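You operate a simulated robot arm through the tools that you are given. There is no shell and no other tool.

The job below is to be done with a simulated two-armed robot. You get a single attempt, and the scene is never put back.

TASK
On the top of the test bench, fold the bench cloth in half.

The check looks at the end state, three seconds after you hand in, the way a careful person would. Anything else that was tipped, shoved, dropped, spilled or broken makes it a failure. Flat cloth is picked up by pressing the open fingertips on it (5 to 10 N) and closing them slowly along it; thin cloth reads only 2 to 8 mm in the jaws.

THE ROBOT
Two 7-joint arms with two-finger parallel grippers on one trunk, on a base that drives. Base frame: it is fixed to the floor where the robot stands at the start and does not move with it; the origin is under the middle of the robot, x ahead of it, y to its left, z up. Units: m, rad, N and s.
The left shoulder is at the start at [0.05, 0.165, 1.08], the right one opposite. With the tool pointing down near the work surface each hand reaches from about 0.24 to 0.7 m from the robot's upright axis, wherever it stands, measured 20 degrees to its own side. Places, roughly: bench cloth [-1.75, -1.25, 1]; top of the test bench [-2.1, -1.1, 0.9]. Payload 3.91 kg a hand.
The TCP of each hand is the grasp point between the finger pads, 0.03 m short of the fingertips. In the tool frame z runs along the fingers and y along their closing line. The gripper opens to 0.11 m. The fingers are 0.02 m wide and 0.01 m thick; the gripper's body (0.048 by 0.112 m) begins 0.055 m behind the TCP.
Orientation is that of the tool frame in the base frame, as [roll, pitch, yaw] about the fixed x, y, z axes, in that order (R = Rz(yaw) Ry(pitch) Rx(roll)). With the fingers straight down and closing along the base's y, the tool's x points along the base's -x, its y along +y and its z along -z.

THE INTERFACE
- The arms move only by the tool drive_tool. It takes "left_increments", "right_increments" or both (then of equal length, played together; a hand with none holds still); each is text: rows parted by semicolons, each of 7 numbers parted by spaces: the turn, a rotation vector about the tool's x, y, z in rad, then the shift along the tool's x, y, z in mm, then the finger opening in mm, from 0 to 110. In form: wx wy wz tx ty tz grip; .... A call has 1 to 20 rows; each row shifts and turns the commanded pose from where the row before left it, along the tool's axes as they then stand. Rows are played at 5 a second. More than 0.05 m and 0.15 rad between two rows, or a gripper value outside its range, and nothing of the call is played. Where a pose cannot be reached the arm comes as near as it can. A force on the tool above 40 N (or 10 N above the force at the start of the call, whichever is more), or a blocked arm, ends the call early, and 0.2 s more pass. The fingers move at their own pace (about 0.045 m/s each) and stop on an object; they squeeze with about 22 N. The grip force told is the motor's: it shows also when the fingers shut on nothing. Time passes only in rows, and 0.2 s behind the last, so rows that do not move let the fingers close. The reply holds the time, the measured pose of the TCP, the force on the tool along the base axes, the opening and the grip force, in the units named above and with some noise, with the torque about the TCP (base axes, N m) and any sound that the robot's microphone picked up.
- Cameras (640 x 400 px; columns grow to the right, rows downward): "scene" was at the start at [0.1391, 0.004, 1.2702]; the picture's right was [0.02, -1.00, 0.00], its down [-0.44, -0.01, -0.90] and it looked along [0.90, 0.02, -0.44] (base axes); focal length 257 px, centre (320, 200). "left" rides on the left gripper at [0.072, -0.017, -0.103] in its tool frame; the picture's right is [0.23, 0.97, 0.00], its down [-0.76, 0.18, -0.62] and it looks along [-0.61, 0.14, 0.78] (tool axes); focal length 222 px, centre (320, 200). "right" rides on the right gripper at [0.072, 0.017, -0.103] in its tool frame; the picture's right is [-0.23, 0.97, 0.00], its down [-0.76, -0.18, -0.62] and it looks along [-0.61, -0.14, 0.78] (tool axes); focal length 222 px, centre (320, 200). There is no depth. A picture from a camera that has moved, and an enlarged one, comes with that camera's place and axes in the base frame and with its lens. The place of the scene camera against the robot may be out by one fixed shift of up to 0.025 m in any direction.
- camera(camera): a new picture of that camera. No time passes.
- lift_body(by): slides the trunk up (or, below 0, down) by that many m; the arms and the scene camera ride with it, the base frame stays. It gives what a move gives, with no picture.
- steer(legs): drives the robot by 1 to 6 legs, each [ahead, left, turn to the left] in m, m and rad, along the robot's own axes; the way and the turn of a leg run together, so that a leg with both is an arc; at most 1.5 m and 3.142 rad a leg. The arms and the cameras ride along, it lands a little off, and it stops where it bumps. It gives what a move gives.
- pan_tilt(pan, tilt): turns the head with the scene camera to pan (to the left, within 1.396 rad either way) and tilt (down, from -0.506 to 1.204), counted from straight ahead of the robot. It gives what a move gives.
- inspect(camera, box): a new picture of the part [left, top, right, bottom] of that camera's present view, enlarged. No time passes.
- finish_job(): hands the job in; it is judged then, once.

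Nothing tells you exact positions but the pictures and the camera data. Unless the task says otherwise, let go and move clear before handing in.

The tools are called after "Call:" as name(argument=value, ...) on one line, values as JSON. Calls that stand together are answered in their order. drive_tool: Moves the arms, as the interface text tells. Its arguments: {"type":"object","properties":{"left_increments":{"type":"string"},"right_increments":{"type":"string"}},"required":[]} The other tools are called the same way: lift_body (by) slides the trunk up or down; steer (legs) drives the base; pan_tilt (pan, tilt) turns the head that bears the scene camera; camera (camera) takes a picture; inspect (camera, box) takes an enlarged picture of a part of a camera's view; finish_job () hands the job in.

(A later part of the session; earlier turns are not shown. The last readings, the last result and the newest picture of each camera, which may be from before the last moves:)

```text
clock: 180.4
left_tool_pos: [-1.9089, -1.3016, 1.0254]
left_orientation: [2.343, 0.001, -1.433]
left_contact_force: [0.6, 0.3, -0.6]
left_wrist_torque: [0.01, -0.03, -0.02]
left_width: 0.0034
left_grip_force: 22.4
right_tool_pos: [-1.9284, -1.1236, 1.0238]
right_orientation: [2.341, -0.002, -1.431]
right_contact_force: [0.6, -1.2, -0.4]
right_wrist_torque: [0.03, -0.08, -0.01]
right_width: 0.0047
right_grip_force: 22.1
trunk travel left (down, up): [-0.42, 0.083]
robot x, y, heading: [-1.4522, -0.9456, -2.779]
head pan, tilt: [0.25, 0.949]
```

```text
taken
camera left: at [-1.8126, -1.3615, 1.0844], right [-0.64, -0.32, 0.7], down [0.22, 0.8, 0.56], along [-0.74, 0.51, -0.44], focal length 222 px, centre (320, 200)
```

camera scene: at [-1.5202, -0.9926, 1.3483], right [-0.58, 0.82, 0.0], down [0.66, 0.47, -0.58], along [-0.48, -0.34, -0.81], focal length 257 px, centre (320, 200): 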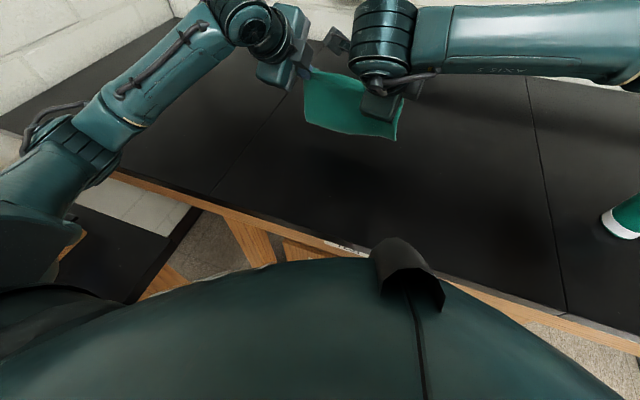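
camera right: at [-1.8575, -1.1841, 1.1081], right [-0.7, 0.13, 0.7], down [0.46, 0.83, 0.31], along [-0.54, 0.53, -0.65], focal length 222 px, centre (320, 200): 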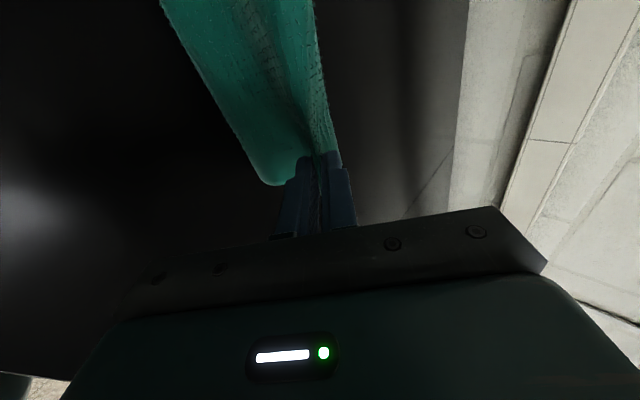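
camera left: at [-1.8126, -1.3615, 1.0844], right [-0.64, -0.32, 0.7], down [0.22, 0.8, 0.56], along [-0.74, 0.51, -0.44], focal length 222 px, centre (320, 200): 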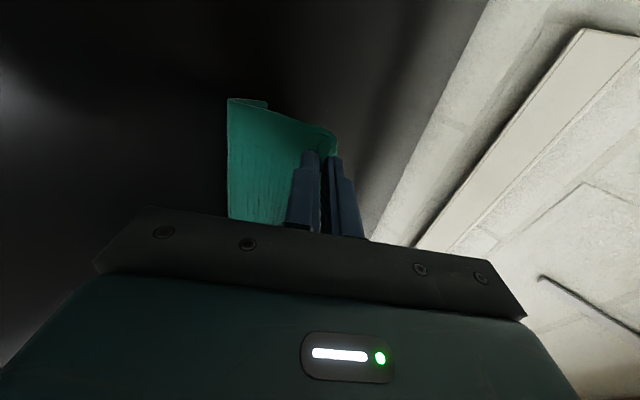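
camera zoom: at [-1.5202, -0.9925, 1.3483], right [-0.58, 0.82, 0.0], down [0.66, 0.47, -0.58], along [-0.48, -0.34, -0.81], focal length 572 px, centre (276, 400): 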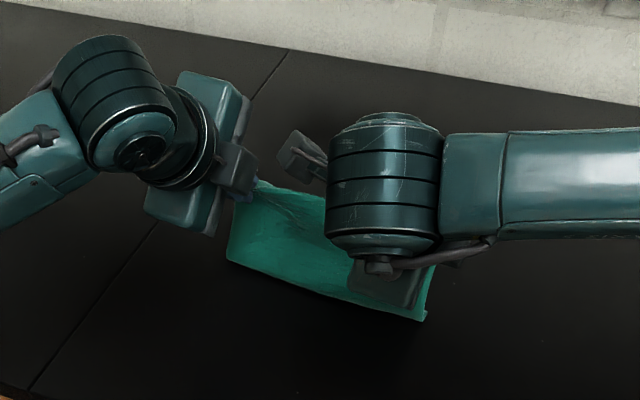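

The lower half droops nearly straight down. I raise again and tilt the fingers almost level, so both layers lead further out before they touch the bench.

Call:
drive_tool(left_increments="0 0 0 0 11.5 -11.1 0; 0 0 0 0 11.5 -11.1 0; 0 0 0 0 11.5 -11.1 0; 0 0 0 0 11.5 -11.1 0; -0.11 0 0 0 0 0 0; -0.11 0 0 0 0 0 0; -0.11 0 0 0 0 0 0; -0.11 0 0 0 0 0 0; -0.11 0 0 0 0 0 0; 0 0 0 0 0 0 0; 0 0 0 0 0 0 0", right_increments="0 0 0 0 11.5 -11.1 0; 0 0 0 0 11.5 -11.1 0; 0 0 0 0 11.5 -11.1 0; 0 0 0 0 11.5 -11.1 0; -0.11 0 0 0 0 0 0; -0.11 0 0 0 0 0 0; -0.11 0 0 0 0 0 0; -0.11 0 0 0 0 0 0; -0.11 0 0 0 0 0 0; 0 0 0 0 0 0 0; 0 0 0 0 0 0 0")

Call:
camera(camera="scene")

Call:
camera(camera="right")

Call:
camera(camera="left")

```text
clock: 182.8
left_tool_pos: [-1.9075, -1.3016, 1.0893]
left_orientation: [1.793, 0.0, -1.435]
left_contact_force: [-0.5, 0.4, 0.3]
left_wrist_torque: [0.0, -0.04, -0.03]
left_width: 0.0036
left_grip_force: 22.0
right_tool_pos: [-1.9281, -1.1237, 1.0899]
right_orientation: [1.79, -0.002, -1.429]
right_contact_force: [0.1, -0.3, 0.5]
right_wrist_torque: [0.01, -0.06, 0.01]
right_width: 0.0046
right_grip_force: 21.5
trunk travel left (down, up): [-0.42, 0.083]
robot x, y, heading: [-1.4528, -0.9437, -2.777]
head pan, tilt: [0.25, 0.949]
```

```text
taken
camera scene: at [-1.5202, -0.9926, 1.3483], right [-0.58, 0.82, 0.0], down [0.66, 0.47, -0.58], along [-0.48, -0.34, -0.81], focal length 257 px, centre (320, 200)
```

scene: 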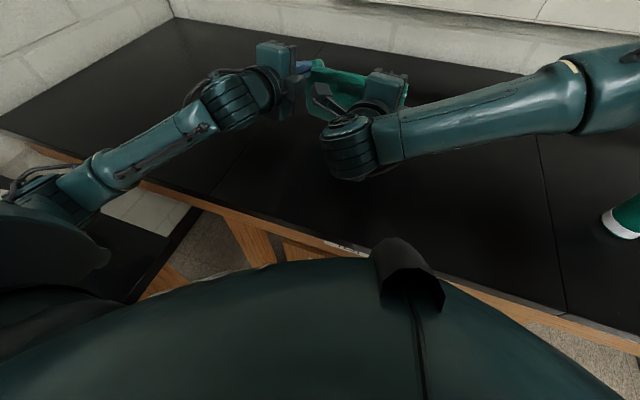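

```text
taken
camera right: at [-1.823, -1.1795, 1.1276], right [-0.24, 0.2, 0.95], down [0.53, 0.85, -0.04], along [-0.81, 0.5, -0.31], focal length 222 px, centre (320, 200)
```

right: 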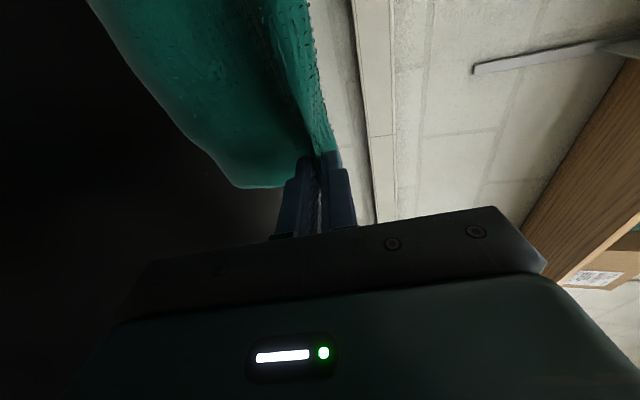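

```text
taken
camera left: at [-1.7942, -1.359, 1.0947], right [-0.18, -0.25, 0.95], down [0.46, 0.83, 0.31], along [-0.87, 0.49, -0.03], focal length 222 px, centre (320, 200)
```

left: 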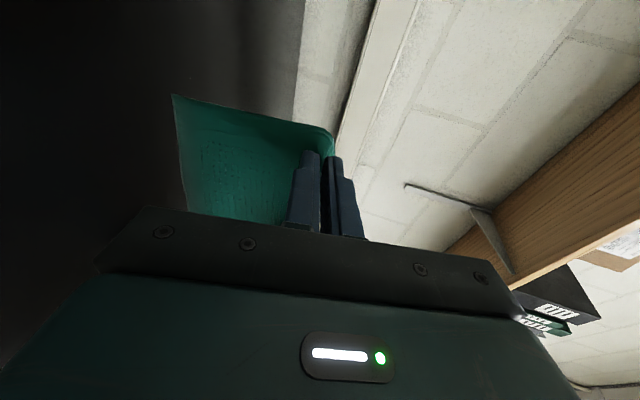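

The layers hang straight below the fingertips, with a slight forward lead. I lower with a small backward drift and watch which way the ends run.

Call:
drive_tool(left_increments="0 0 0 0 -11.3 0 0; 0 0 0 0 -11.3 0 0; 0 0 0 0 -11.3 0 0; 0 0 0 0 -11.3 0 0; 0 0 0 0 -11.3 0 0; 0 0 0 0 -11.3 0 0; 0 0 0 0 -11.3 0 0; 0 0 0 0 0 0 0; 0 0 0 0 0 0 0", right_increments="0 0 0 0 -11.3 0 0; 0 0 0 0 -11.3 0 0; 0 0 0 0 -11.3 0 0; 0 0 0 0 -11.3 0 0; 0 0 0 0 -11.3 0 0; 0 0 0 0 -11.3 0 0; 0 0 0 0 -11.3 0 0; 0 0 0 0 0 0 0; 0 0 0 0 0 0 0")

Call:
camera(camera="left")

Call:
camera(camera="right")

Call:
inspect(camera="scene", box=[240, 30, 430, 190])

```text
clock: 184.8
left_tool_pos: [-1.8934, -1.3029, 1.0095]
left_orientation: [1.795, 0.004, -1.437]
left_contact_force: [0.0, 1.1, 0.1]
left_wrist_torque: [0.03, -0.06, -0.03]
left_width: 0.0036
left_grip_force: 22.1
right_tool_pos: [-1.9122, -1.1219, 1.0096]
right_orientation: [1.794, 0.002, -1.428]
right_contact_force: [0.5, -0.7, -1.1]
right_wrist_torque: [0.03, -0.08, 0.04]
right_width: 0.0045
right_grip_force: 22.2
trunk travel left (down, up): [-0.42, 0.083]
robot x, y, heading: [-1.4491, -0.9436, -2.776]
head pan, tilt: [0.25, 0.949]
```

```text
taken
camera left: at [-1.7789, -1.3587, 1.0158], right [-0.18, -0.26, 0.95], down [0.46, 0.83, 0.31], along [-0.87, 0.49, -0.03], focal length 222 px, centre (320, 200)
```

left: 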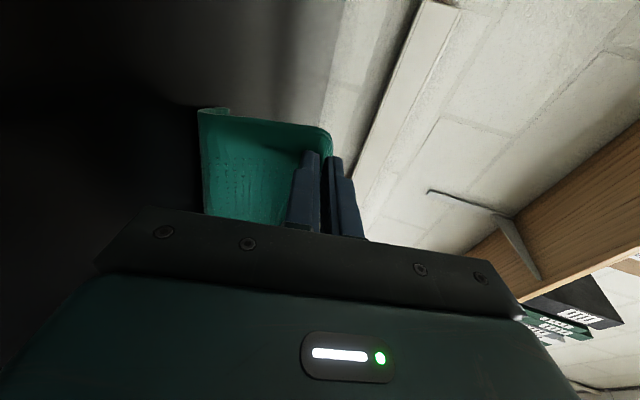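

```text
taken
camera right: at [-1.8074, -1.1789, 1.0488], right [-0.24, 0.19, 0.95], down [0.53, 0.85, -0.03], along [-0.81, 0.5, -0.31], focal length 222 px, centre (320, 200)
```

right: 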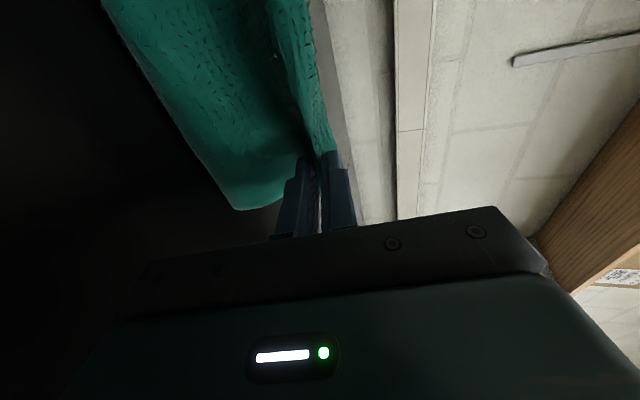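

```text
2.50 times, centred on (335, 110) of scene
camera zoom: at [-1.5226, -0.9953, 1.3478], right [-0.58, 0.82, 0.0], down [0.67, 0.47, -0.58], along [-0.47, -0.33, -0.81], focal length 643 px, centre (282, 425)
```

zoom: 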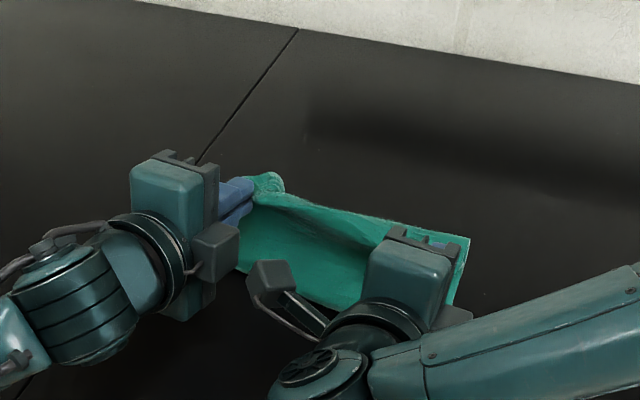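

The two halves are starting to splay in opposite directions, which would unfold it. I raise it clear and move further out, then I'll lay it with a brisk pull toward me so both layers trail on the far side.

Call:
drive_tool(left_increments="0 0 0 0 16 14.3 0; 0 0 0 0 16 14.3 0; 0 0 0 0 16 14.3 0; 0 0 0 0 16 14.3 0; 0.125 0 0 0 0 0 0; 0.125 0 0 0 0 0 0; 0 0 0 0 0 0 0; 0 0 0 0 0 0 0", right_increments="0 0 0 0 16 14.3 0; 0 0 0 0 16 14.3 0; 0 0 0 0 16 14.3 0; 0 0 0 0 16 14.3 0; 0.125 0 0 0 0 0 0; 0.125 0 0 0 0 0 0; 0 0 0 0 0 0 0; 0 0 0 0 0 0 0")

Call:
camera(camera="scene")

Call:
camera(camera="left")

Call:
camera(camera="right")

```text
clock: 186.6
left_tool_pos: [-1.9599, -1.3103, 1.0627]
left_orientation: [2.041, -0.001, -1.437]
left_contact_force: [-1.0, 1.7, -0.7]
left_wrist_torque: [-0.02, 0.07, -0.02]
left_width: 0.0039
left_grip_force: 22.6
right_tool_pos: [-1.9801, -1.1292, 1.0622]
right_orientation: [2.041, -0.003, -1.43]
right_contact_force: [0.4, -0.8, -0.2]
right_wrist_torque: [0.01, 0.02, 0.0]
right_width: 0.0046
right_grip_force: 22.0
trunk travel left (down, up): [-0.42, 0.083]
robot x, y, heading: [-1.4492, -0.9439, -2.779]
head pan, tilt: [0.25, 0.949]
```

```text
taken
camera scene: at [-1.5203, -0.9925, 1.3483], right [-0.58, 0.82, 0.0], down [0.66, 0.47, -0.58], along [-0.48, -0.34, -0.81], focal length 257 px, centre (320, 200)
```

scene: 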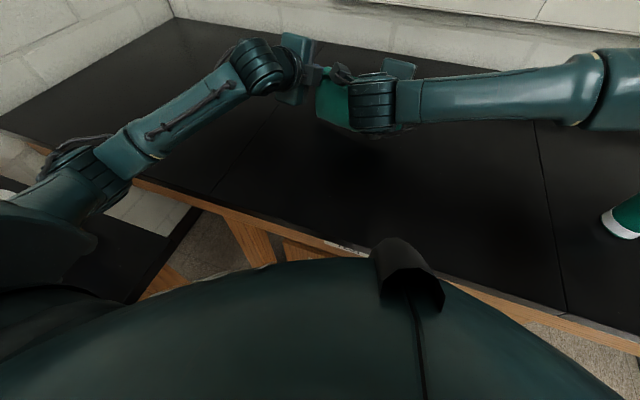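

```text
taken
camera left: at [-1.8512, -1.3674, 1.0934], right [-0.41, -0.28, 0.87], down [0.37, 0.82, 0.44], along [-0.84, 0.5, -0.23], focal length 222 px, centre (320, 200)
```

left: 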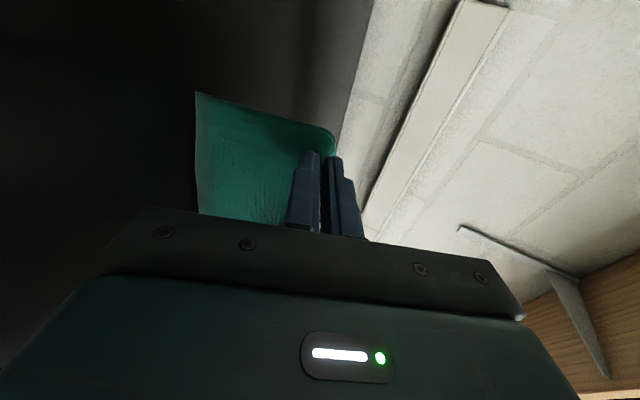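

```text
taken
camera right: at [-1.8875, -1.1885, 1.1229], right [-0.47, 0.16, 0.87], down [0.52, 0.84, 0.12], along [-0.71, 0.51, -0.48], focal length 222 px, centre (320, 200)
```

right: 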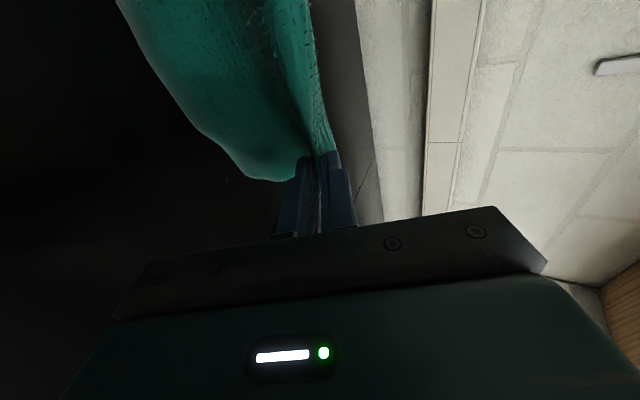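

Everything is set: I now pull briskly toward me while lowering, so both layers trail onto the bench on the far side.

Call:
drive_tool(left_increments="0.05 0 0 0 -37.8 -30.1 0; 0.05 0 0 0 -41.7 -24.5 0; 0.05 0 0 0 -42.9 -22.3 0; 0.05 0 0 0 -42.3 -21.4 0; 0.05 0 0 0 -31.2 -26.3 0; 0 0 0 0 0 0 0", right_increments="0.05 0 0 0 -37.8 -30.1 0; 0.05 0 0 0 -41.7 -24.5 0; 0.05 0 0 0 -42.9 -22.3 0; 0.05 0 0 0 -42.3 -21.4 0; 0.05 0 0 0 -31.2 -26.3 0; 0 0 0 0 0 0 0")

Call:
inspect(camera="scene", box=[230, 50, 430, 230])

Call:
camera(camera="left")

Call:
camera(camera="right")

```text
clock: 187.9
left_tool_pos: [-1.8107, -1.2048, 0.9818]
left_orientation: [2.229, 0.151, -1.555]
left_contact_force: [-0.9, -0.1, -1.7]
left_wrist_torque: [0.01, 0.07, 0.0]
left_width: 0.0033
left_grip_force: 21.8
right_tool_pos: [-1.7969, -1.0826, 0.9589]
right_orientation: [2.307, -0.004, -1.476]
right_contact_force: [-0.6, 0.1, -0.7]
right_wrist_torque: [0.0, 0.02, 0.02]
right_width: 0.0044
right_grip_force: 22.3
trunk travel left (down, up): [-0.42, 0.083]
robot x, y, heading: [-1.4566, -0.9381, -2.82]
head pan, tilt: [0.25, 0.949]
stopped in row 6 (left hand): the arm was blocked; the commanded pose is now the measured one
```

```text
2.22 times, centred on (330, 140) of scene
camera zoom: at [-1.5462, -0.9857, 1.3479], right [-0.54, 0.84, -0.01], down [0.69, 0.44, -0.57], along [-0.48, -0.31, -0.82], focal length 572 px, centre (298, 333)
```

zoom: 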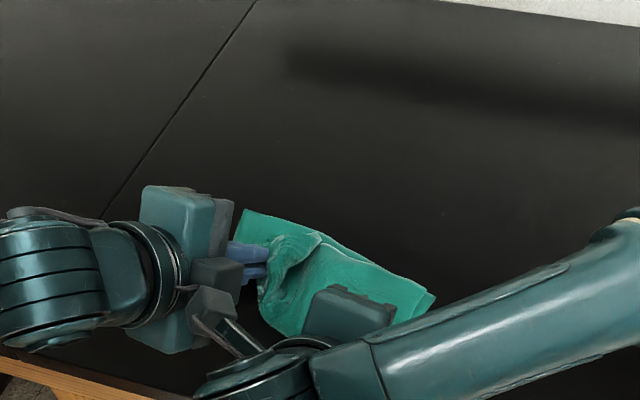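

```text
taken
camera left: at [-1.7161, -1.2827, 1.0192], right [-0.59, -0.35, 0.73], down [0.37, 0.68, 0.63], along [-0.72, 0.64, -0.27], focal length 222 px, centre (320, 200)
```

left: 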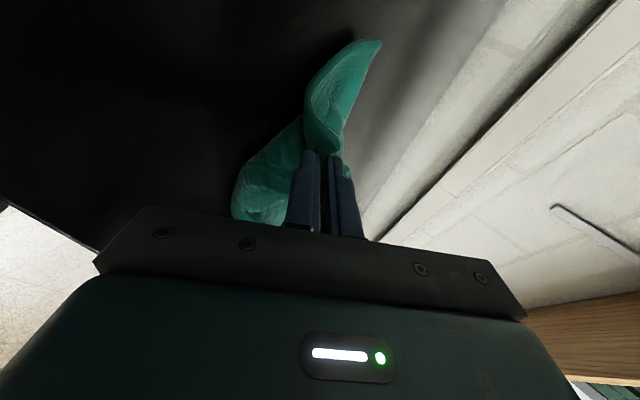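

```text
taken
camera right: at [-1.7266, -1.1467, 1.0407], right [-0.67, 0.17, 0.72], down [0.51, 0.81, 0.28], along [-0.54, 0.56, -0.63], focal length 222 px, centre (320, 200)
```

right: 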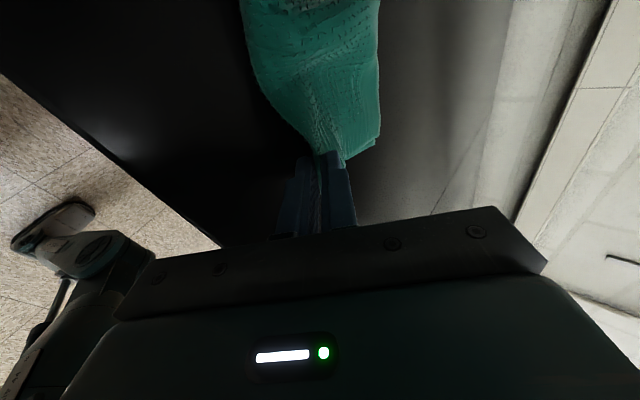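

The left arm was blocked during that fast move and the base twisted slightly. Before anything else I'll look at the left arm's surroundings to see what it touched.

Call:
pan_tilt(pan=0.9, tilt=0.6)

Call:
camera(camera="scene")

Call:
pan_tilt(pan=1.39, tilt=0.6)

Call:
camera(camera="scene")

```text
clock: 188.9
left_tool_pos: [-1.81, -1.206, 0.9797]
left_orientation: [2.231, 0.15, -1.556]
left_contact_force: [1.2, -0.4, -0.3]
left_wrist_torque: [-0.05, 0.05, -0.04]
left_width: 0.0033
left_grip_force: 21.5
right_tool_pos: [-1.7977, -1.0839, 0.9569]
right_orientation: [2.309, -0.004, -1.475]
right_contact_force: [0.5, -0.2, -0.1]
right_wrist_torque: [0.01, 0.1, 0.02]
right_width: 0.0044
right_grip_force: 21.9
trunk travel left (down, up): [-0.42, 0.083]
robot x, y, heading: [-1.4587, -0.94, -2.82]
head pan, tilt: [0.901, 0.6]
```

```text
taken
camera scene: at [-1.5172, -1.0297, 1.3754], right [-0.94, 0.34, -0.02], down [0.21, 0.53, -0.82], along [-0.27, -0.78, -0.57], focal length 257 px, centre (320, 200)
```

scene: 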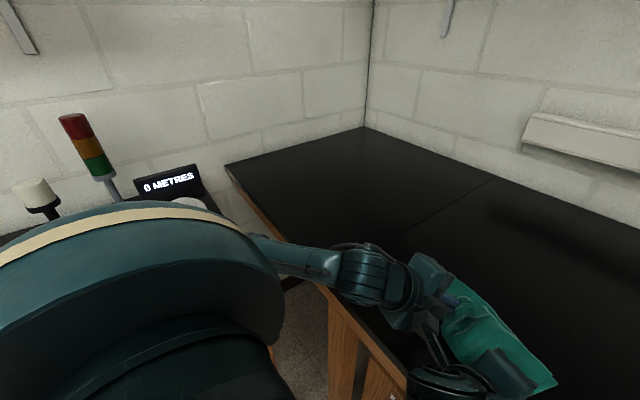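

```text
clock: 189.9
left_tool_pos: [-1.809, -1.2052, 0.9805]
left_orientation: [2.231, 0.152, -1.554]
left_contact_force: [0.3, -0.2, -0.3]
left_wrist_torque: [-0.07, 0.03, 0.02]
left_width: 0.0033
left_grip_force: 21.3
right_tool_pos: [-1.7972, -1.0835, 0.9577]
right_orientation: [2.308, -0.004, -1.475]
right_contact_force: [0.3, -0.7, -0.4]
right_wrist_torque: [0.06, 0.12, 0.0]
right_width: 0.0045
right_grip_force: 22.3
trunk travel left (down, up): [-0.42, 0.083]
robot x, y, heading: [-1.4548, -0.9411, -2.827]
head pan, tilt: [1.389, 0.6]
```

```text
taken
camera scene: at [-1.4746, -1.0345, 1.3763], right [-0.99, -0.14, -0.02], down [-0.06, 0.56, -0.83], along [0.12, -0.82, -0.56], focal length 257 px, centre (320, 200)
```

scene: 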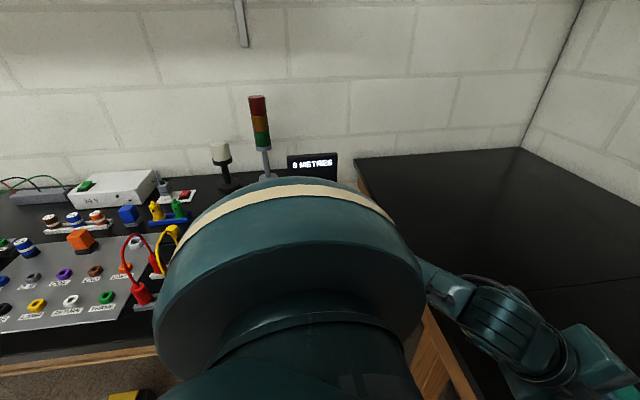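

The items on the left bench are all standing; it was my left forearm catching the front edge of the test bench at that close range. I lift both hands up and away to free it, keeping hold of the cloth.

Call:
drive_tool(left_increments="0 0 0 -5 26 -20 0; 0 0 0 -5 26 -20 0; 0 0 0 -5 26 -20 0; 0 0 0 26.8 20.2 19.4 0; 0 0 0 26.8 20.2 19.4 0; 0 0 0 26.8 20.2 19.4 0; 0 0 0 0 0 0 0", right_increments="0 0 0 0 29.6 -26.9 0; 0 0 0 0 29.6 -26.9 0; 0 0 0 0 29.6 -26.9 0; 0 0 0 6.2 26.5 29.3 0; 0 0 0 6.2 26.5 29.3 0; 0 0 0 6.2 26.5 29.3 0; 0 0 0 0 0 0 0")

Call:
pan_tilt(pan=0.25, tilt=0.95)

Call:
camera(camera="scene")

```text
clock: 191.5
left_tool_pos: [-1.8809, -1.2985, 1.0799]
left_orientation: [2.227, 0.144, -1.544]
left_contact_force: [-0.2, 0.2, 0.2]
left_wrist_torque: [0.0, 0.02, -0.01]
left_width: 0.0033
left_grip_force: 21.9
left hand out of reach, approached as far as the arm can: row 2, 3
right_tool_pos: [-1.8969, -1.1181, 1.0855]
right_orientation: [2.289, 0.0, -1.468]
right_contact_force: [0.4, -0.5, -0.2]
right_wrist_torque: [-0.02, 0.04, 0.01]
right_width: 0.0044
right_grip_force: 21.8
trunk travel left (down, up): [-0.42, 0.083]
robot x, y, heading: [-1.4516, -0.9429, -2.813]
head pan, tilt: [1.389, 0.6]
```

```text
clock: 192.8
left_tool_pos: [-1.8811, -1.299, 1.0793]
left_orientation: [2.226, 0.142, -1.544]
left_contact_force: [-0.7, 0.9, 0.2]
left_wrist_torque: [0.0, 0.03, -0.02]
left_width: 0.0032
left_grip_force: 21.9
right_tool_pos: [-1.8968, -1.1181, 1.0863]
right_orientation: [2.289, 0.001, -1.465]
right_contact_force: [-0.3, -0.4, 0.0]
right_wrist_torque: [0.04, 0.07, 0.02]
right_width: 0.0046
right_grip_force: 21.8
trunk travel left (down, up): [-0.42, 0.083]
robot x, y, heading: [-1.4573, -0.9393, -2.816]
head pan, tilt: [0.25, 0.949]
```

```text
taken
camera scene: at [-1.5262, -0.9885, 1.3483], right [-0.55, 0.84, 0.0], down [0.68, 0.44, -0.58], along [-0.49, -0.32, -0.81], focal length 257 px, centre (320, 200)
```

scene: 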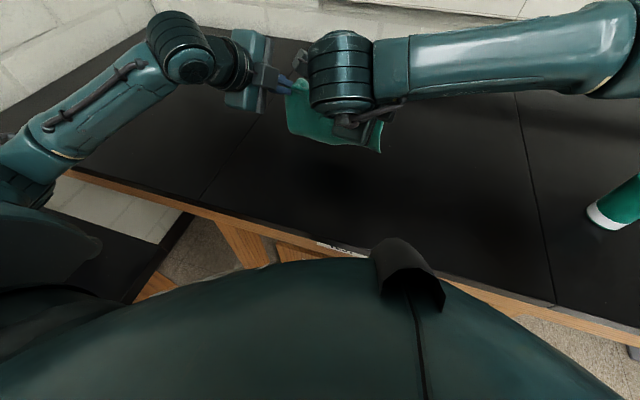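

The cloth is still held doubled, and the last images show the brisk pull did make both layers trail outward on the unblocked side. I'll repeat that further from me: first raise the trunk more for elbow clearance and restore the left hand's alignment.

Call:
lift_body(by=0.07)

Call:
drive_tool(left_increments="0.028 0.087 0.02 0 0 0 0; 0.028 0.087 0.02 0 0 0 0; 0 0 0 0 0 0 0", right_increments="0 0 -0.015 0 0 0 0; 0 0 -0.015 0 0 0 0; 0 0 0 0 0 0 0")

Call:
camera(camera="scene")

```text
clock: 193.9
left_tool_pos: [-1.88, -1.2977, 1.1498]
left_orientation: [2.226, 0.146, -1.543]
left_contact_force: [0.1, -0.3, 0.5]
left_wrist_torque: [-0.03, 0.0, -0.01]
left_width: 0.0031
left_grip_force: 21.9
right_tool_pos: [-1.8958, -1.1172, 1.1548]
right_orientation: [2.289, -0.001, -1.467]
right_contact_force: [-0.6, -0.5, 0.2]
right_wrist_torque: [0.01, 0.05, 0.01]
right_width: 0.0045
right_grip_force: 22.3
trunk travel left (down, up): [-0.49, 0.013]
robot x, y, heading: [-1.4589, -0.9412, -2.818]
head pan, tilt: [0.25, 0.949]
```

```text
clock: 194.7
left_tool_pos: [-1.8818, -1.2981, 1.1497]
left_orientation: [2.287, 0.005, -1.436]
left_contact_force: [0.0, 3.5, 0.3]
left_wrist_torque: [0.05, 0.01, -0.1]
left_width: 0.0034
left_grip_force: 22.3
right_tool_pos: [-1.897, -1.1175, 1.1565]
right_orientation: [2.29, 0.021, -1.446]
right_contact_force: [-0.2, -3.1, 0.3]
right_wrist_torque: [-0.09, 0.06, 0.02]
right_width: 0.0046
right_grip_force: 21.3
trunk travel left (down, up): [-0.49, 0.013]
robot x, y, heading: [-1.4565, -0.9433, -2.813]
head pan, tilt: [0.25, 0.949]
```

```text
taken
camera scene: at [-1.5261, -0.9886, 1.4183], right [-0.54, 0.84, 0.0], down [0.68, 0.44, -0.58], along [-0.49, -0.32, -0.81], focal length 257 px, centre (320, 200)
```

scene: 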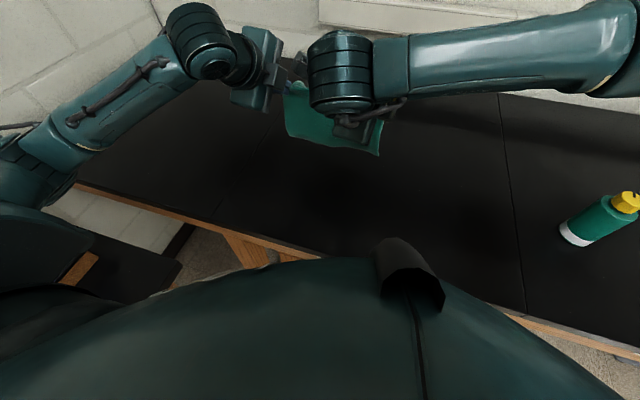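

The bottle and everything else are upright. I move out to the start point for the lay, T≈u 2.27, with the bottoms just above the bench.

Call:
drive_tool(left_increments="0 0 0 -1 2.3 32.8 0; 0 0 0 -1 2.3 32.8 0; 0 0 0 0 2.3 32.8 0; 0 0 0 0 2.3 32.8 0; 0 0 0 0 0 0 0; 0 0 0 0 0 0 0", right_increments="0 0 0 1 1.9 34.8 0; 0 0 0 1 1.9 34.8 0; 0 0 0 0 1.9 34.8 0; 0 0 0 0 1.9 34.8 0; 0 0 0 0 0 0 0; 0 0 0 0 0 0 0")

Call:
inspect(camera="scene", box=[240, 20, 440, 180])

Call:
camera(camera="left")

Call:
camera(camera="right")

```text
clock: 196.1
left_tool_pos: [-1.986, -1.3106, 1.0703]
left_orientation: [2.289, 0.004, -1.435]
left_contact_force: [-0.2, 2.6, -1.8]
left_wrist_torque: [0.04, 0.01, -0.06]
left_width: 0.0033
left_grip_force: 22.0
right_tool_pos: [-2.0066, -1.1313, 1.0687]
right_orientation: [2.288, 0.024, -1.446]
right_contact_force: [0.5, -2.5, 0.1]
right_wrist_torque: [-0.03, 0.06, 0.02]
right_width: 0.0045
right_grip_force: 21.5
trunk travel left (down, up): [-0.49, 0.013]
robot x, y, heading: [-1.4537, -0.9418, -2.809]
head pan, tilt: [0.25, 0.949]
```

```text
2.50 times, centred on (340, 100) of scene
camera zoom: at [-1.5266, -0.9885, 1.4182], right [-0.54, 0.84, 0.0], down [0.68, 0.44, -0.58], along [-0.49, -0.32, -0.81], focal length 643 px, centre (270, 450)
```

zoom: 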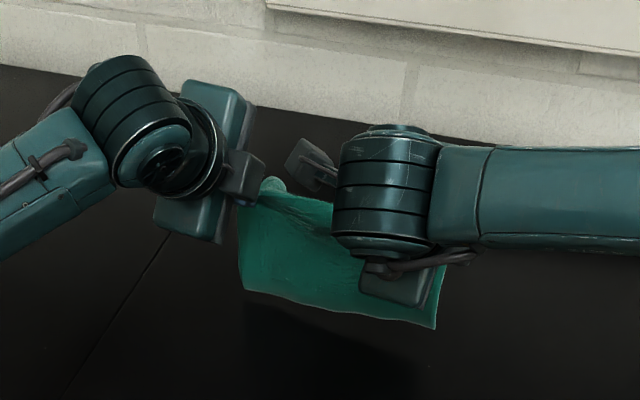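

```text
taken
camera left: at [-1.8876, -1.3705, 1.1246], right [-0.61, -0.31, 0.73], down [0.24, 0.8, 0.55], along [-0.76, 0.51, -0.41], focal length 222 px, centre (320, 200)
```

left: 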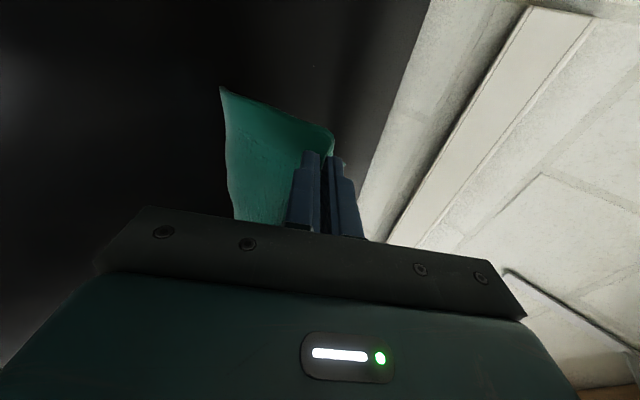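

```text
taken
camera right: at [-1.9323, -1.1948, 1.1477], right [-0.66, 0.13, 0.74], down [0.49, 0.82, 0.29], along [-0.57, 0.56, -0.61], focal length 222 px, centre (320, 200)
```

right: 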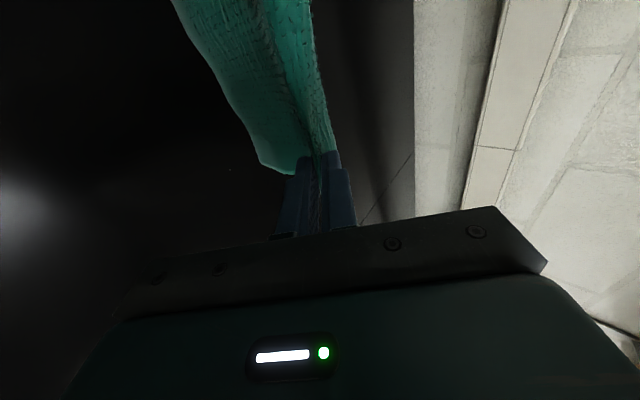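

Both layers hang together, just above the bench. Now the brisk pull toward me while lowering.

Call:
drive_tool(left_increments="0.1 0 0 0 -45.7 -16 0; 0.1 0 0 0 -47.6 -7.7 0; 0.1 0 0 0 -47.2 -0.9 0; 0.1 0 0 0 -39.4 -0.9 0; 0 0 0 0 0 0 0", right_increments="0.1 0 0 0 -45.7 -16 0; 0.1 0 0 0 -47.6 -7.7 0; 0.1 0 0 0 -47.2 -0.9 0; 0.1 0 0 0 -39.4 -0.9 0; 0 0 0 0 0 0 0")

Call:
inspect(camera="scene", box=[240, 50, 440, 220])

Call:
camera(camera="left")

Call:
camera(camera="right")

```text
clock: 197.3
left_tool_pos: [-1.8325, -1.2888, 0.9712]
left_orientation: [2.693, 0.004, -1.435]
left_contact_force: [-0.1, 2.2, 0.4]
left_wrist_torque: [0.03, 0.06, -0.05]
left_width: 0.0034
left_grip_force: 22.1
right_tool_pos: [-1.8517, -1.1095, 0.9717]
right_orientation: [2.69, 0.023, -1.447]
right_contact_force: [-0.1, -1.2, 0.4]
right_wrist_torque: [-0.05, 0.06, 0.02]
right_width: 0.0046
right_grip_force: 21.8
trunk travel left (down, up): [-0.49, 0.013]
robot x, y, heading: [-1.4559, -0.9442, -2.817]
head pan, tilt: [0.25, 0.949]
```

```text
2.35 times, centred on (340, 135) of scene
camera zoom: at [-1.5264, -0.9885, 1.4183], right [-0.54, 0.84, 0.0], down [0.68, 0.44, -0.58], along [-0.49, -0.32, -0.81], focal length 605 px, centre (273, 353)
```

zoom: 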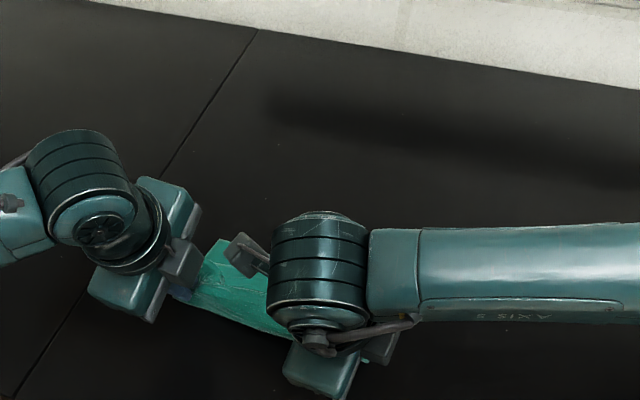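

```text
taken
camera left: at [-1.7623, -1.3528, 1.0561], right [-0.84, -0.35, 0.42], down [0.01, 0.77, 0.64], along [-0.55, 0.54, -0.64], focal length 222 px, centre (320, 200)
```

left: 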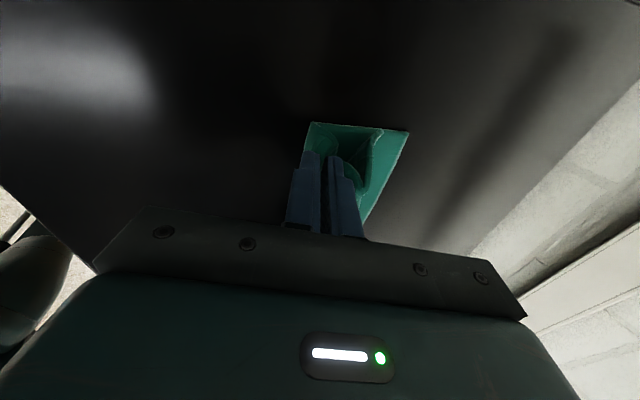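

```text
taken
camera right: at [-1.815, -1.1784, 1.0687], right [-0.9, 0.11, 0.43], down [0.34, 0.8, 0.5], along [-0.29, 0.59, -0.75], focal length 222 px, centre (320, 200)
```

right: 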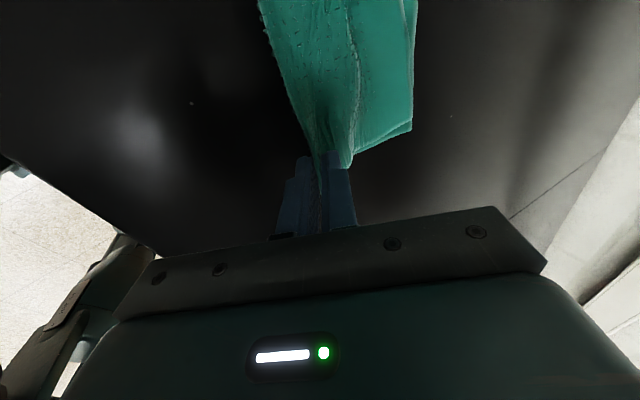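

It worked: both layers now lie together on the far side of the hands, with the left edge of the lower layer running from the fingers out to u≈2.20. I lower the fold the last bit onto the bench.

Call:
drive_tool(left_increments="0 0 0 0 -6.2 3.6 0; 0 0 0 0 -6.2 3.6 0; 0 0 0 0 0 0 0", right_increments="0 0 0 0 -6.2 3.6 0; 0 0 0 0 -6.2 3.6 0; 0 0 0 0 0 0 0")

Call:
drive_tool(left_increments="0 0 0 0 -1.3 2.7 0; 0 0 0 0 0 0 0", right_increments="0 0 0 0 -1.3 2.7 0; 0 0 0 0 0 0 0")

Call:
camera(camera="left")

Call:
camera(camera="right")

```text
clock: 198.1
left_tool_pos: [-1.8251, -1.2886, 0.9598]
left_orientation: [2.692, 0.004, -1.435]
left_contact_force: [0.1, 0.9, 1.2]
left_wrist_torque: [0.0, 0.06, 0.01]
left_width: 0.003
left_grip_force: 22.1
right_tool_pos: [-1.8449, -1.1086, 0.9595]
right_orientation: [2.69, 0.023, -1.449]
right_contact_force: [-0.3, -1.6, 0.0]
right_wrist_torque: [-0.04, 0.07, 0.0]
right_width: 0.0047
right_grip_force: 21.8
trunk travel left (down, up): [-0.49, 0.013]
robot x, y, heading: [-1.4544, -0.9449, -2.812]
head pan, tilt: [0.25, 0.949]
```

```text
clock: 198.7
left_tool_pos: [-1.8243, -1.2885, 0.9561]
left_orientation: [2.69, 0.005, -1.435]
left_contact_force: [-0.5, 0.5, 2.9]
left_wrist_torque: [0.04, 0.08, 0.0]
left_width: 0.0032
left_grip_force: 22.0
right_tool_pos: [-1.8444, -1.1084, 0.9568]
right_orientation: [2.689, 0.023, -1.449]
right_contact_force: [-1.0, -1.2, 0.1]
right_wrist_torque: [-0.07, 0.09, 0.01]
right_width: 0.0045
right_grip_force: 22.3
trunk travel left (down, up): [-0.49, 0.013]
robot x, y, heading: [-1.4561, -0.9411, -2.811]
head pan, tilt: [0.25, 0.949]
```

```text
taken
camera left: at [-1.7541, -1.3516, 1.0418], right [-0.84, -0.35, 0.42], down [0.01, 0.77, 0.64], along [-0.55, 0.54, -0.64], focal length 222 px, centre (320, 200)
```

left: 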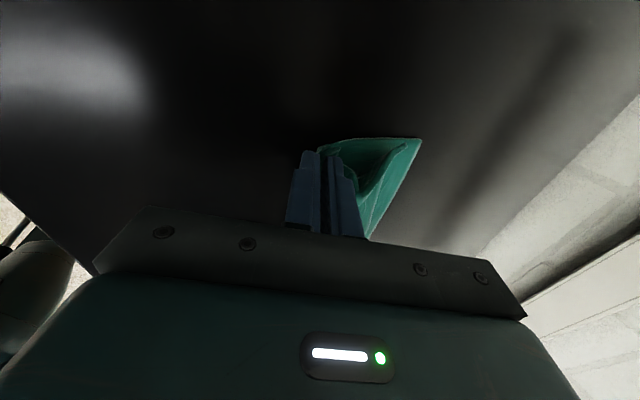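

```text
taken
camera right: at [-1.8068, -1.1773, 1.0542], right [-0.9, 0.11, 0.43], down [0.34, 0.8, 0.5], along [-0.29, 0.59, -0.75], focal length 222 px, centre (320, 200)
```

right: 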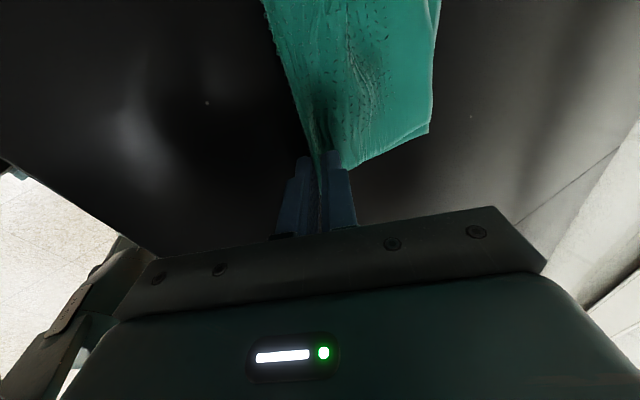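

Both layers lie flat forward of the fingers, one on the other. I open the fingers gently and lift straight up.

Call:
drive_tool(left_increments="0 0 0 0 0 0 7; 0 0 0 0 0 0 11; 0 0 0 0 0 0 16; 0 0 0 0 0 0 21; 0 0 0 0 0 0 26; 0 0 0 0 0 0 30; 0 0 0 0 1.3 -2.7 30; 0 0 0 0 2.2 -4.5 30; 0 0 0 0 4.4 -9 30; 0 0 0 0 8.8 -18 30; 0 0 0 0 8.8 -18 30; 0 0 0 0 0 0 30; 0 0 0 0 0 0 30", right_increments="0 0 0 0 0 0 7; 0 0 0 0 0 0 11; 0 0 0 0 0 0 16; 0 0 0 0 0 0 21; 0 0 0 0 0 0 26; 0 0 0 0 0 0 30; 0 0 0 0 1.3 -2.7 30; 0 0 0 0 2.2 -4.5 30; 0 0 0 0 4.4 -9 30; 0 0 0 0 8.8 -18 30; 0 0 0 0 8.8 -18 30; 0 0 0 0 0 0 30; 0 0 0 0 0 0 30")

Call:
camera(camera="left")

Call:
camera(camera="right")

Call:
inspect(camera="scene", box=[240, 50, 440, 220])

```text
clock: 201.5
left_tool_pos: [-1.8255, -1.2879, 1.0154]
left_orientation: [2.691, 0.003, -1.436]
left_contact_force: [0.1, 0.5, 0.6]
left_wrist_torque: [0.01, 0.01, -0.02]
left_width: 0.03
left_grip_force: 0.0
right_tool_pos: [-1.8458, -1.1088, 1.0146]
right_orientation: [2.69, 0.023, -1.45]
right_contact_force: [0.1, -0.2, 0.4]
right_wrist_torque: [-0.03, 0.01, -0.04]
right_width: 0.0298
right_grip_force: 0.0
trunk travel left (down, up): [-0.49, 0.013]
robot x, y, heading: [-1.4546, -0.9433, -2.81]
head pan, tilt: [0.25, 0.949]
```

```text
taken
camera left: at [-1.7544, -1.3514, 1.0997], right [-0.84, -0.35, 0.42], down [0.01, 0.77, 0.64], along [-0.55, 0.54, -0.64], focal length 222 px, centre (320, 200)
```

left: 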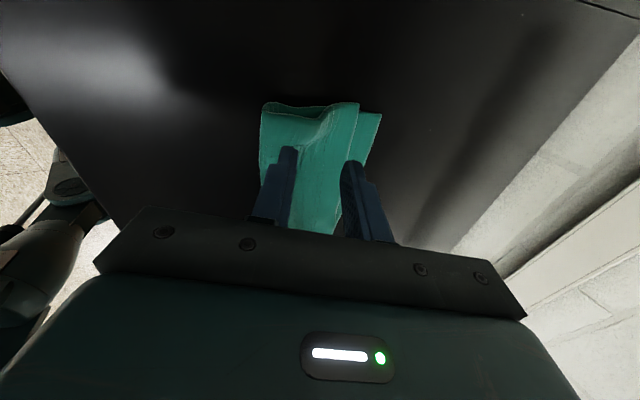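

```text
taken
camera right: at [-1.8069, -1.1782, 1.1134], right [-0.9, 0.11, 0.43], down [0.34, 0.8, 0.5], along [-0.29, 0.59, -0.75], focal length 222 px, centre (320, 200)
```

right: 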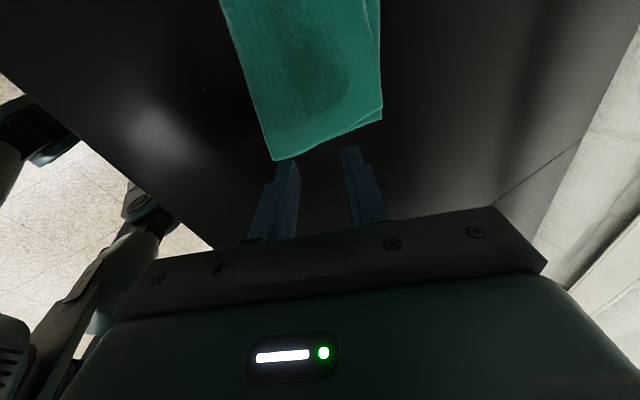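

```text
2.35 times, centred on (340, 135) of scene
camera zoom: at [-1.5262, -0.9884, 1.4183], right [-0.54, 0.84, 0.0], down [0.68, 0.44, -0.58], along [-0.49, -0.32, -0.81], focal length 605 px, centre (273, 353)
```

zoom: 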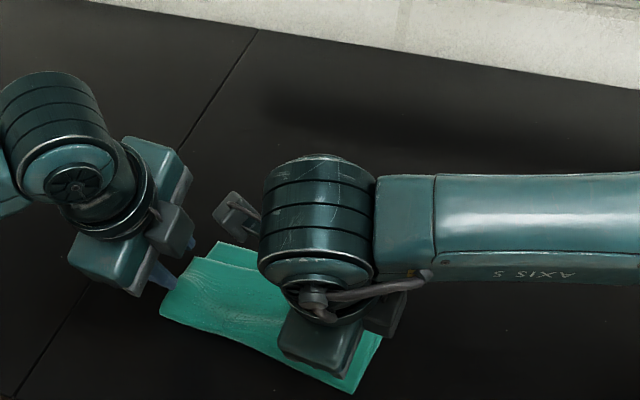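

Released cleanly. I raise both hands well clear to see the result.

Call:
drive_tool(left_increments="0 0 0 0 15 -30 30; 0 0 0 0 15 -30 30; 0 0 0 0 15 -30 30; 0 0 0 30 0 0 30; 0 0 0 30 0 0 30; 0 0 0 0 0 0 30", right_increments="0 0 0 0 15 -30 30; 0 0 0 0 15 -30 30; 0 0 0 0 15 -30 30; 0 0 0 -45 0 0 30; 0 0 0 -45 0 0 30; 0 0 0 -45 0 0 30")

Call:
camera(camera="scene")

Call:
inspect(camera="scene", box=[260, 110, 420, 230])

Call:
camera(camera="left")

Call:
camera(camera="right")

```text
clock: 202.9
left_tool_pos: [-1.8173, -1.3462, 1.1155]
left_orientation: [2.691, 0.001, -1.434]
left_contact_force: [-0.1, 0.0, -0.1]
left_wrist_torque: [0.0, -0.04, 0.0]
left_width: 0.0303
left_grip_force: 0.1
right_tool_pos: [-1.8624, -0.976, 1.1188]
right_orientation: [2.688, 0.02, -1.447]
right_contact_force: [-0.3, 0.4, -0.1]
right_wrist_torque: [-0.01, -0.01, 0.02]
right_width: 0.0299
right_grip_force: 0.2
trunk travel left (down, up): [-0.49, 0.013]
robot x, y, heading: [-1.4549, -0.9413, -2.812]
head pan, tilt: [0.25, 0.949]
```

```text
taken
camera scene: at [-1.5265, -0.9868, 1.4184], right [-0.54, 0.84, 0.0], down [0.68, 0.44, -0.58], along [-0.49, -0.32, -0.81], focal length 257 px, centre (320, 200)
```

scene: 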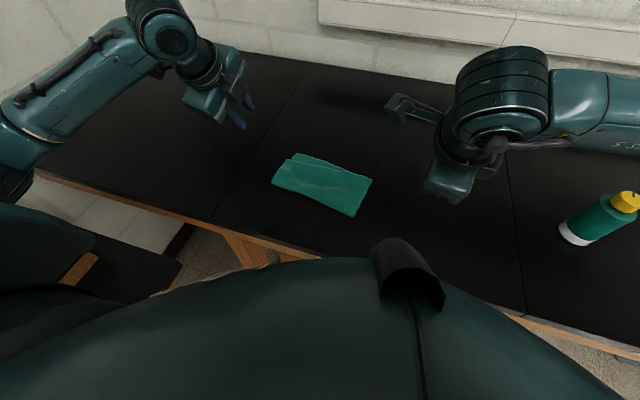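

```text
3.33 times, centred on (340, 170) of scene
camera zoom: at [-1.5265, -0.9868, 1.4184], right [-0.54, 0.84, 0.0], down [0.68, 0.44, -0.58], along [-0.49, -0.32, -0.81], focal length 858 px, centre (253, 300)
```

zoom: 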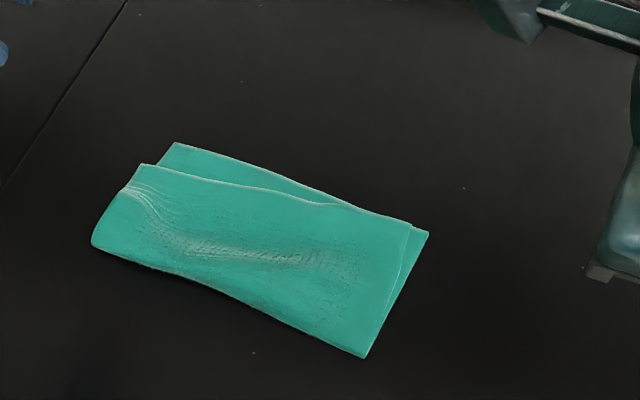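

```text
taken
camera left: at [-1.747, -1.4103, 1.1999], right [-0.84, -0.34, 0.42], down [0.01, 0.77, 0.64], along [-0.55, 0.54, -0.64], focal length 222 px, centre (320, 200)
```

left: 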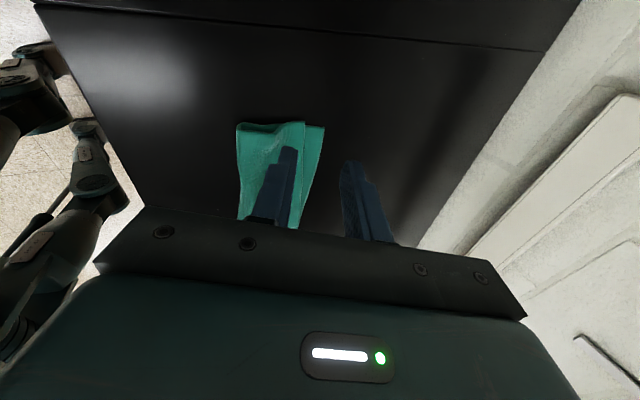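

```text
taken
camera right: at [-1.8246, -1.0455, 1.2169], right [-0.9, 0.11, 0.43], down [0.34, 0.8, 0.5], along [-0.29, 0.59, -0.75], focal length 222 px, centre (320, 200)
```

right: 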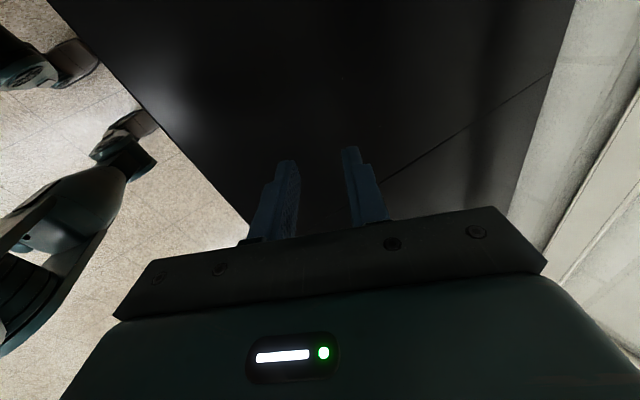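

The cloth is folded neatly in half; only the upper layer's left corner is about 3.5 cm short because of a small pleat near it. I'll bring the closed left fingertips over that corner to pull it out gently, as I did at the start.

Call:
drive_tool(left_increments="0.15 0 0 0 0 0 0; 0.15 0 0 0 0 0 0; 0.15 0 0 0 0 0 0; 0 0 0 -13.4 16.7 15 0; 0 0 0 -13.4 16.7 15 0; 0 0 0 -13.4 16.7 15 0; 0 0 0 -13.4 16.7 15 0; 0 0 0 0 0 30 0; 0 0 0 0 0 30 0; 0 0 0 0 0 15 0; 0 0 0 0 0 0 0")

Call:
inspect(camera="scene", box=[240, 90, 420, 230])

Call:
camera(camera="left")

```text
clock: 205.3
left_tool_pos: [-1.8909, -1.3044, 0.9807]
left_orientation: [3.139, 0.003, -1.434]
left_contact_force: [0.2, 0.4, 0.2]
left_wrist_torque: [-0.02, -0.03, -0.03]
left_width: 0.0
left_grip_force: 21.4
right_tool_pos: [-1.8621, -0.9786, 1.119]
right_orientation: [2.689, 0.022, -1.447]
right_contact_force: [0.3, -1.1, -1.0]
right_wrist_torque: [0.01, -0.01, 0.02]
right_width: 0.0301
right_grip_force: 0.1
trunk travel left (down, up): [-0.49, 0.013]
robot x, y, heading: [-1.4586, -0.9394, -2.817]
head pan, tilt: [0.25, 0.949]
```

```text
2.86 times, centred on (330, 160) of scene
camera zoom: at [-1.5263, -0.9884, 1.4183], right [-0.54, 0.84, 0.0], down [0.68, 0.44, -0.58], along [-0.49, -0.32, -0.81], focal length 735 px, centre (291, 314)
```

zoom: 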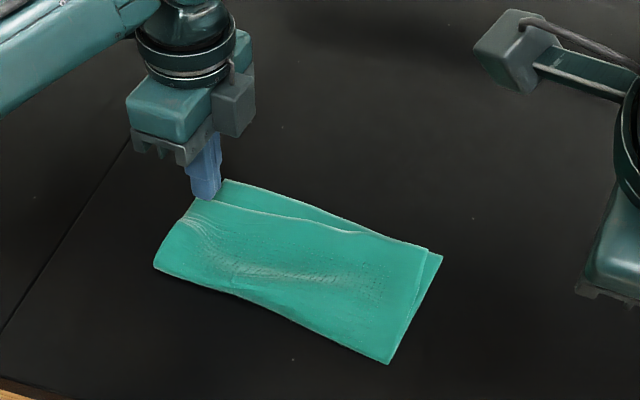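

```text
taken
camera left: at [-1.8642, -1.3733, 1.0824], right [-0.93, -0.36, 0.0], down [-0.28, 0.73, 0.63], along [-0.22, 0.58, -0.78], focal length 222 px, centre (320, 200)
```

left: 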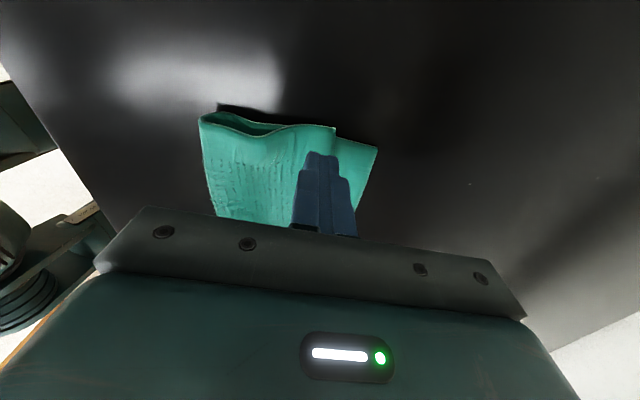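

The tip is about 8 mm from the upper edge; I shift 7 mm further onto the layer and lower to a light contact.

Call:
drive_tool(left_increments="0 0 0 0 -7 6 0; 0 0 0 0 0 6 0; 0 0 0 0 0 4 0; 0 0 0 0 0 0 0")

Call:
drive_tool(left_increments="0 0 0 0 0 3 0; 0 0 0 0 0 2 0; 0 0 0 0 0 0 0")

Call:
drive_tool(left_increments="0 0 0 0 0 2 0; 0 0 0 0 0 0 0")

```text
clock: 206.3
left_tool_pos: [-1.8857, -1.3037, 0.9636]
left_orientation: [3.139, 0.003, -1.434]
left_contact_force: [0.4, 0.2, 0.2]
left_wrist_torque: [-0.01, -0.04, 0.01]
left_width: 0.0001
left_grip_force: 21.7
right_tool_pos: [-1.8628, -0.9775, 1.1192]
right_orientation: [2.691, 0.023, -1.449]
right_contact_force: [0.2, -0.5, 0.8]
right_wrist_torque: [0.01, -0.01, -0.02]
right_width: 0.0301
right_grip_force: 0.1
trunk travel left (down, up): [-0.49, 0.013]
robot x, y, heading: [-1.4557, -0.9392, -2.814]
head pan, tilt: [0.25, 0.949]
```

```text
clock: 207.1
left_tool_pos: [-1.8844, -1.3023, 0.9594]
left_orientation: [3.14, 0.003, -1.435]
left_contact_force: [0.5, 0.9, 0.3]
left_wrist_torque: [0.0, -0.03, 0.03]
left_width: 0.0
left_grip_force: 21.8
right_tool_pos: [-1.8637, -0.9773, 1.1186]
right_orientation: [2.69, 0.023, -1.45]
right_contact_force: [-0.5, -0.7, 0.8]
right_wrist_torque: [0.04, 0.05, 0.04]
right_width: 0.0298
right_grip_force: 0.1
trunk travel left (down, up): [-0.49, 0.013]
robot x, y, heading: [-1.4585, -0.9389, -2.817]
head pan, tilt: [0.25, 0.949]
```

```text
clock: 207.7
left_tool_pos: [-1.8847, -1.3025, 0.9574]
left_orientation: [3.139, 0.004, -1.433]
left_contact_force: [-0.5, -0.5, 1.5]
left_wrist_torque: [0.0, 0.0, -0.04]
left_width: 0.0002
left_grip_force: 22.1
right_tool_pos: [-1.8625, -0.9778, 1.1194]
right_orientation: [2.689, 0.024, -1.447]
right_contact_force: [0.7, 0.2, 0.6]
right_wrist_torque: [0.02, 0.02, 0.02]
right_width: 0.0299
right_grip_force: 0.1
trunk travel left (down, up): [-0.49, 0.013]
robot x, y, heading: [-1.4537, -0.9442, -2.814]
head pan, tilt: [0.25, 0.949]
```

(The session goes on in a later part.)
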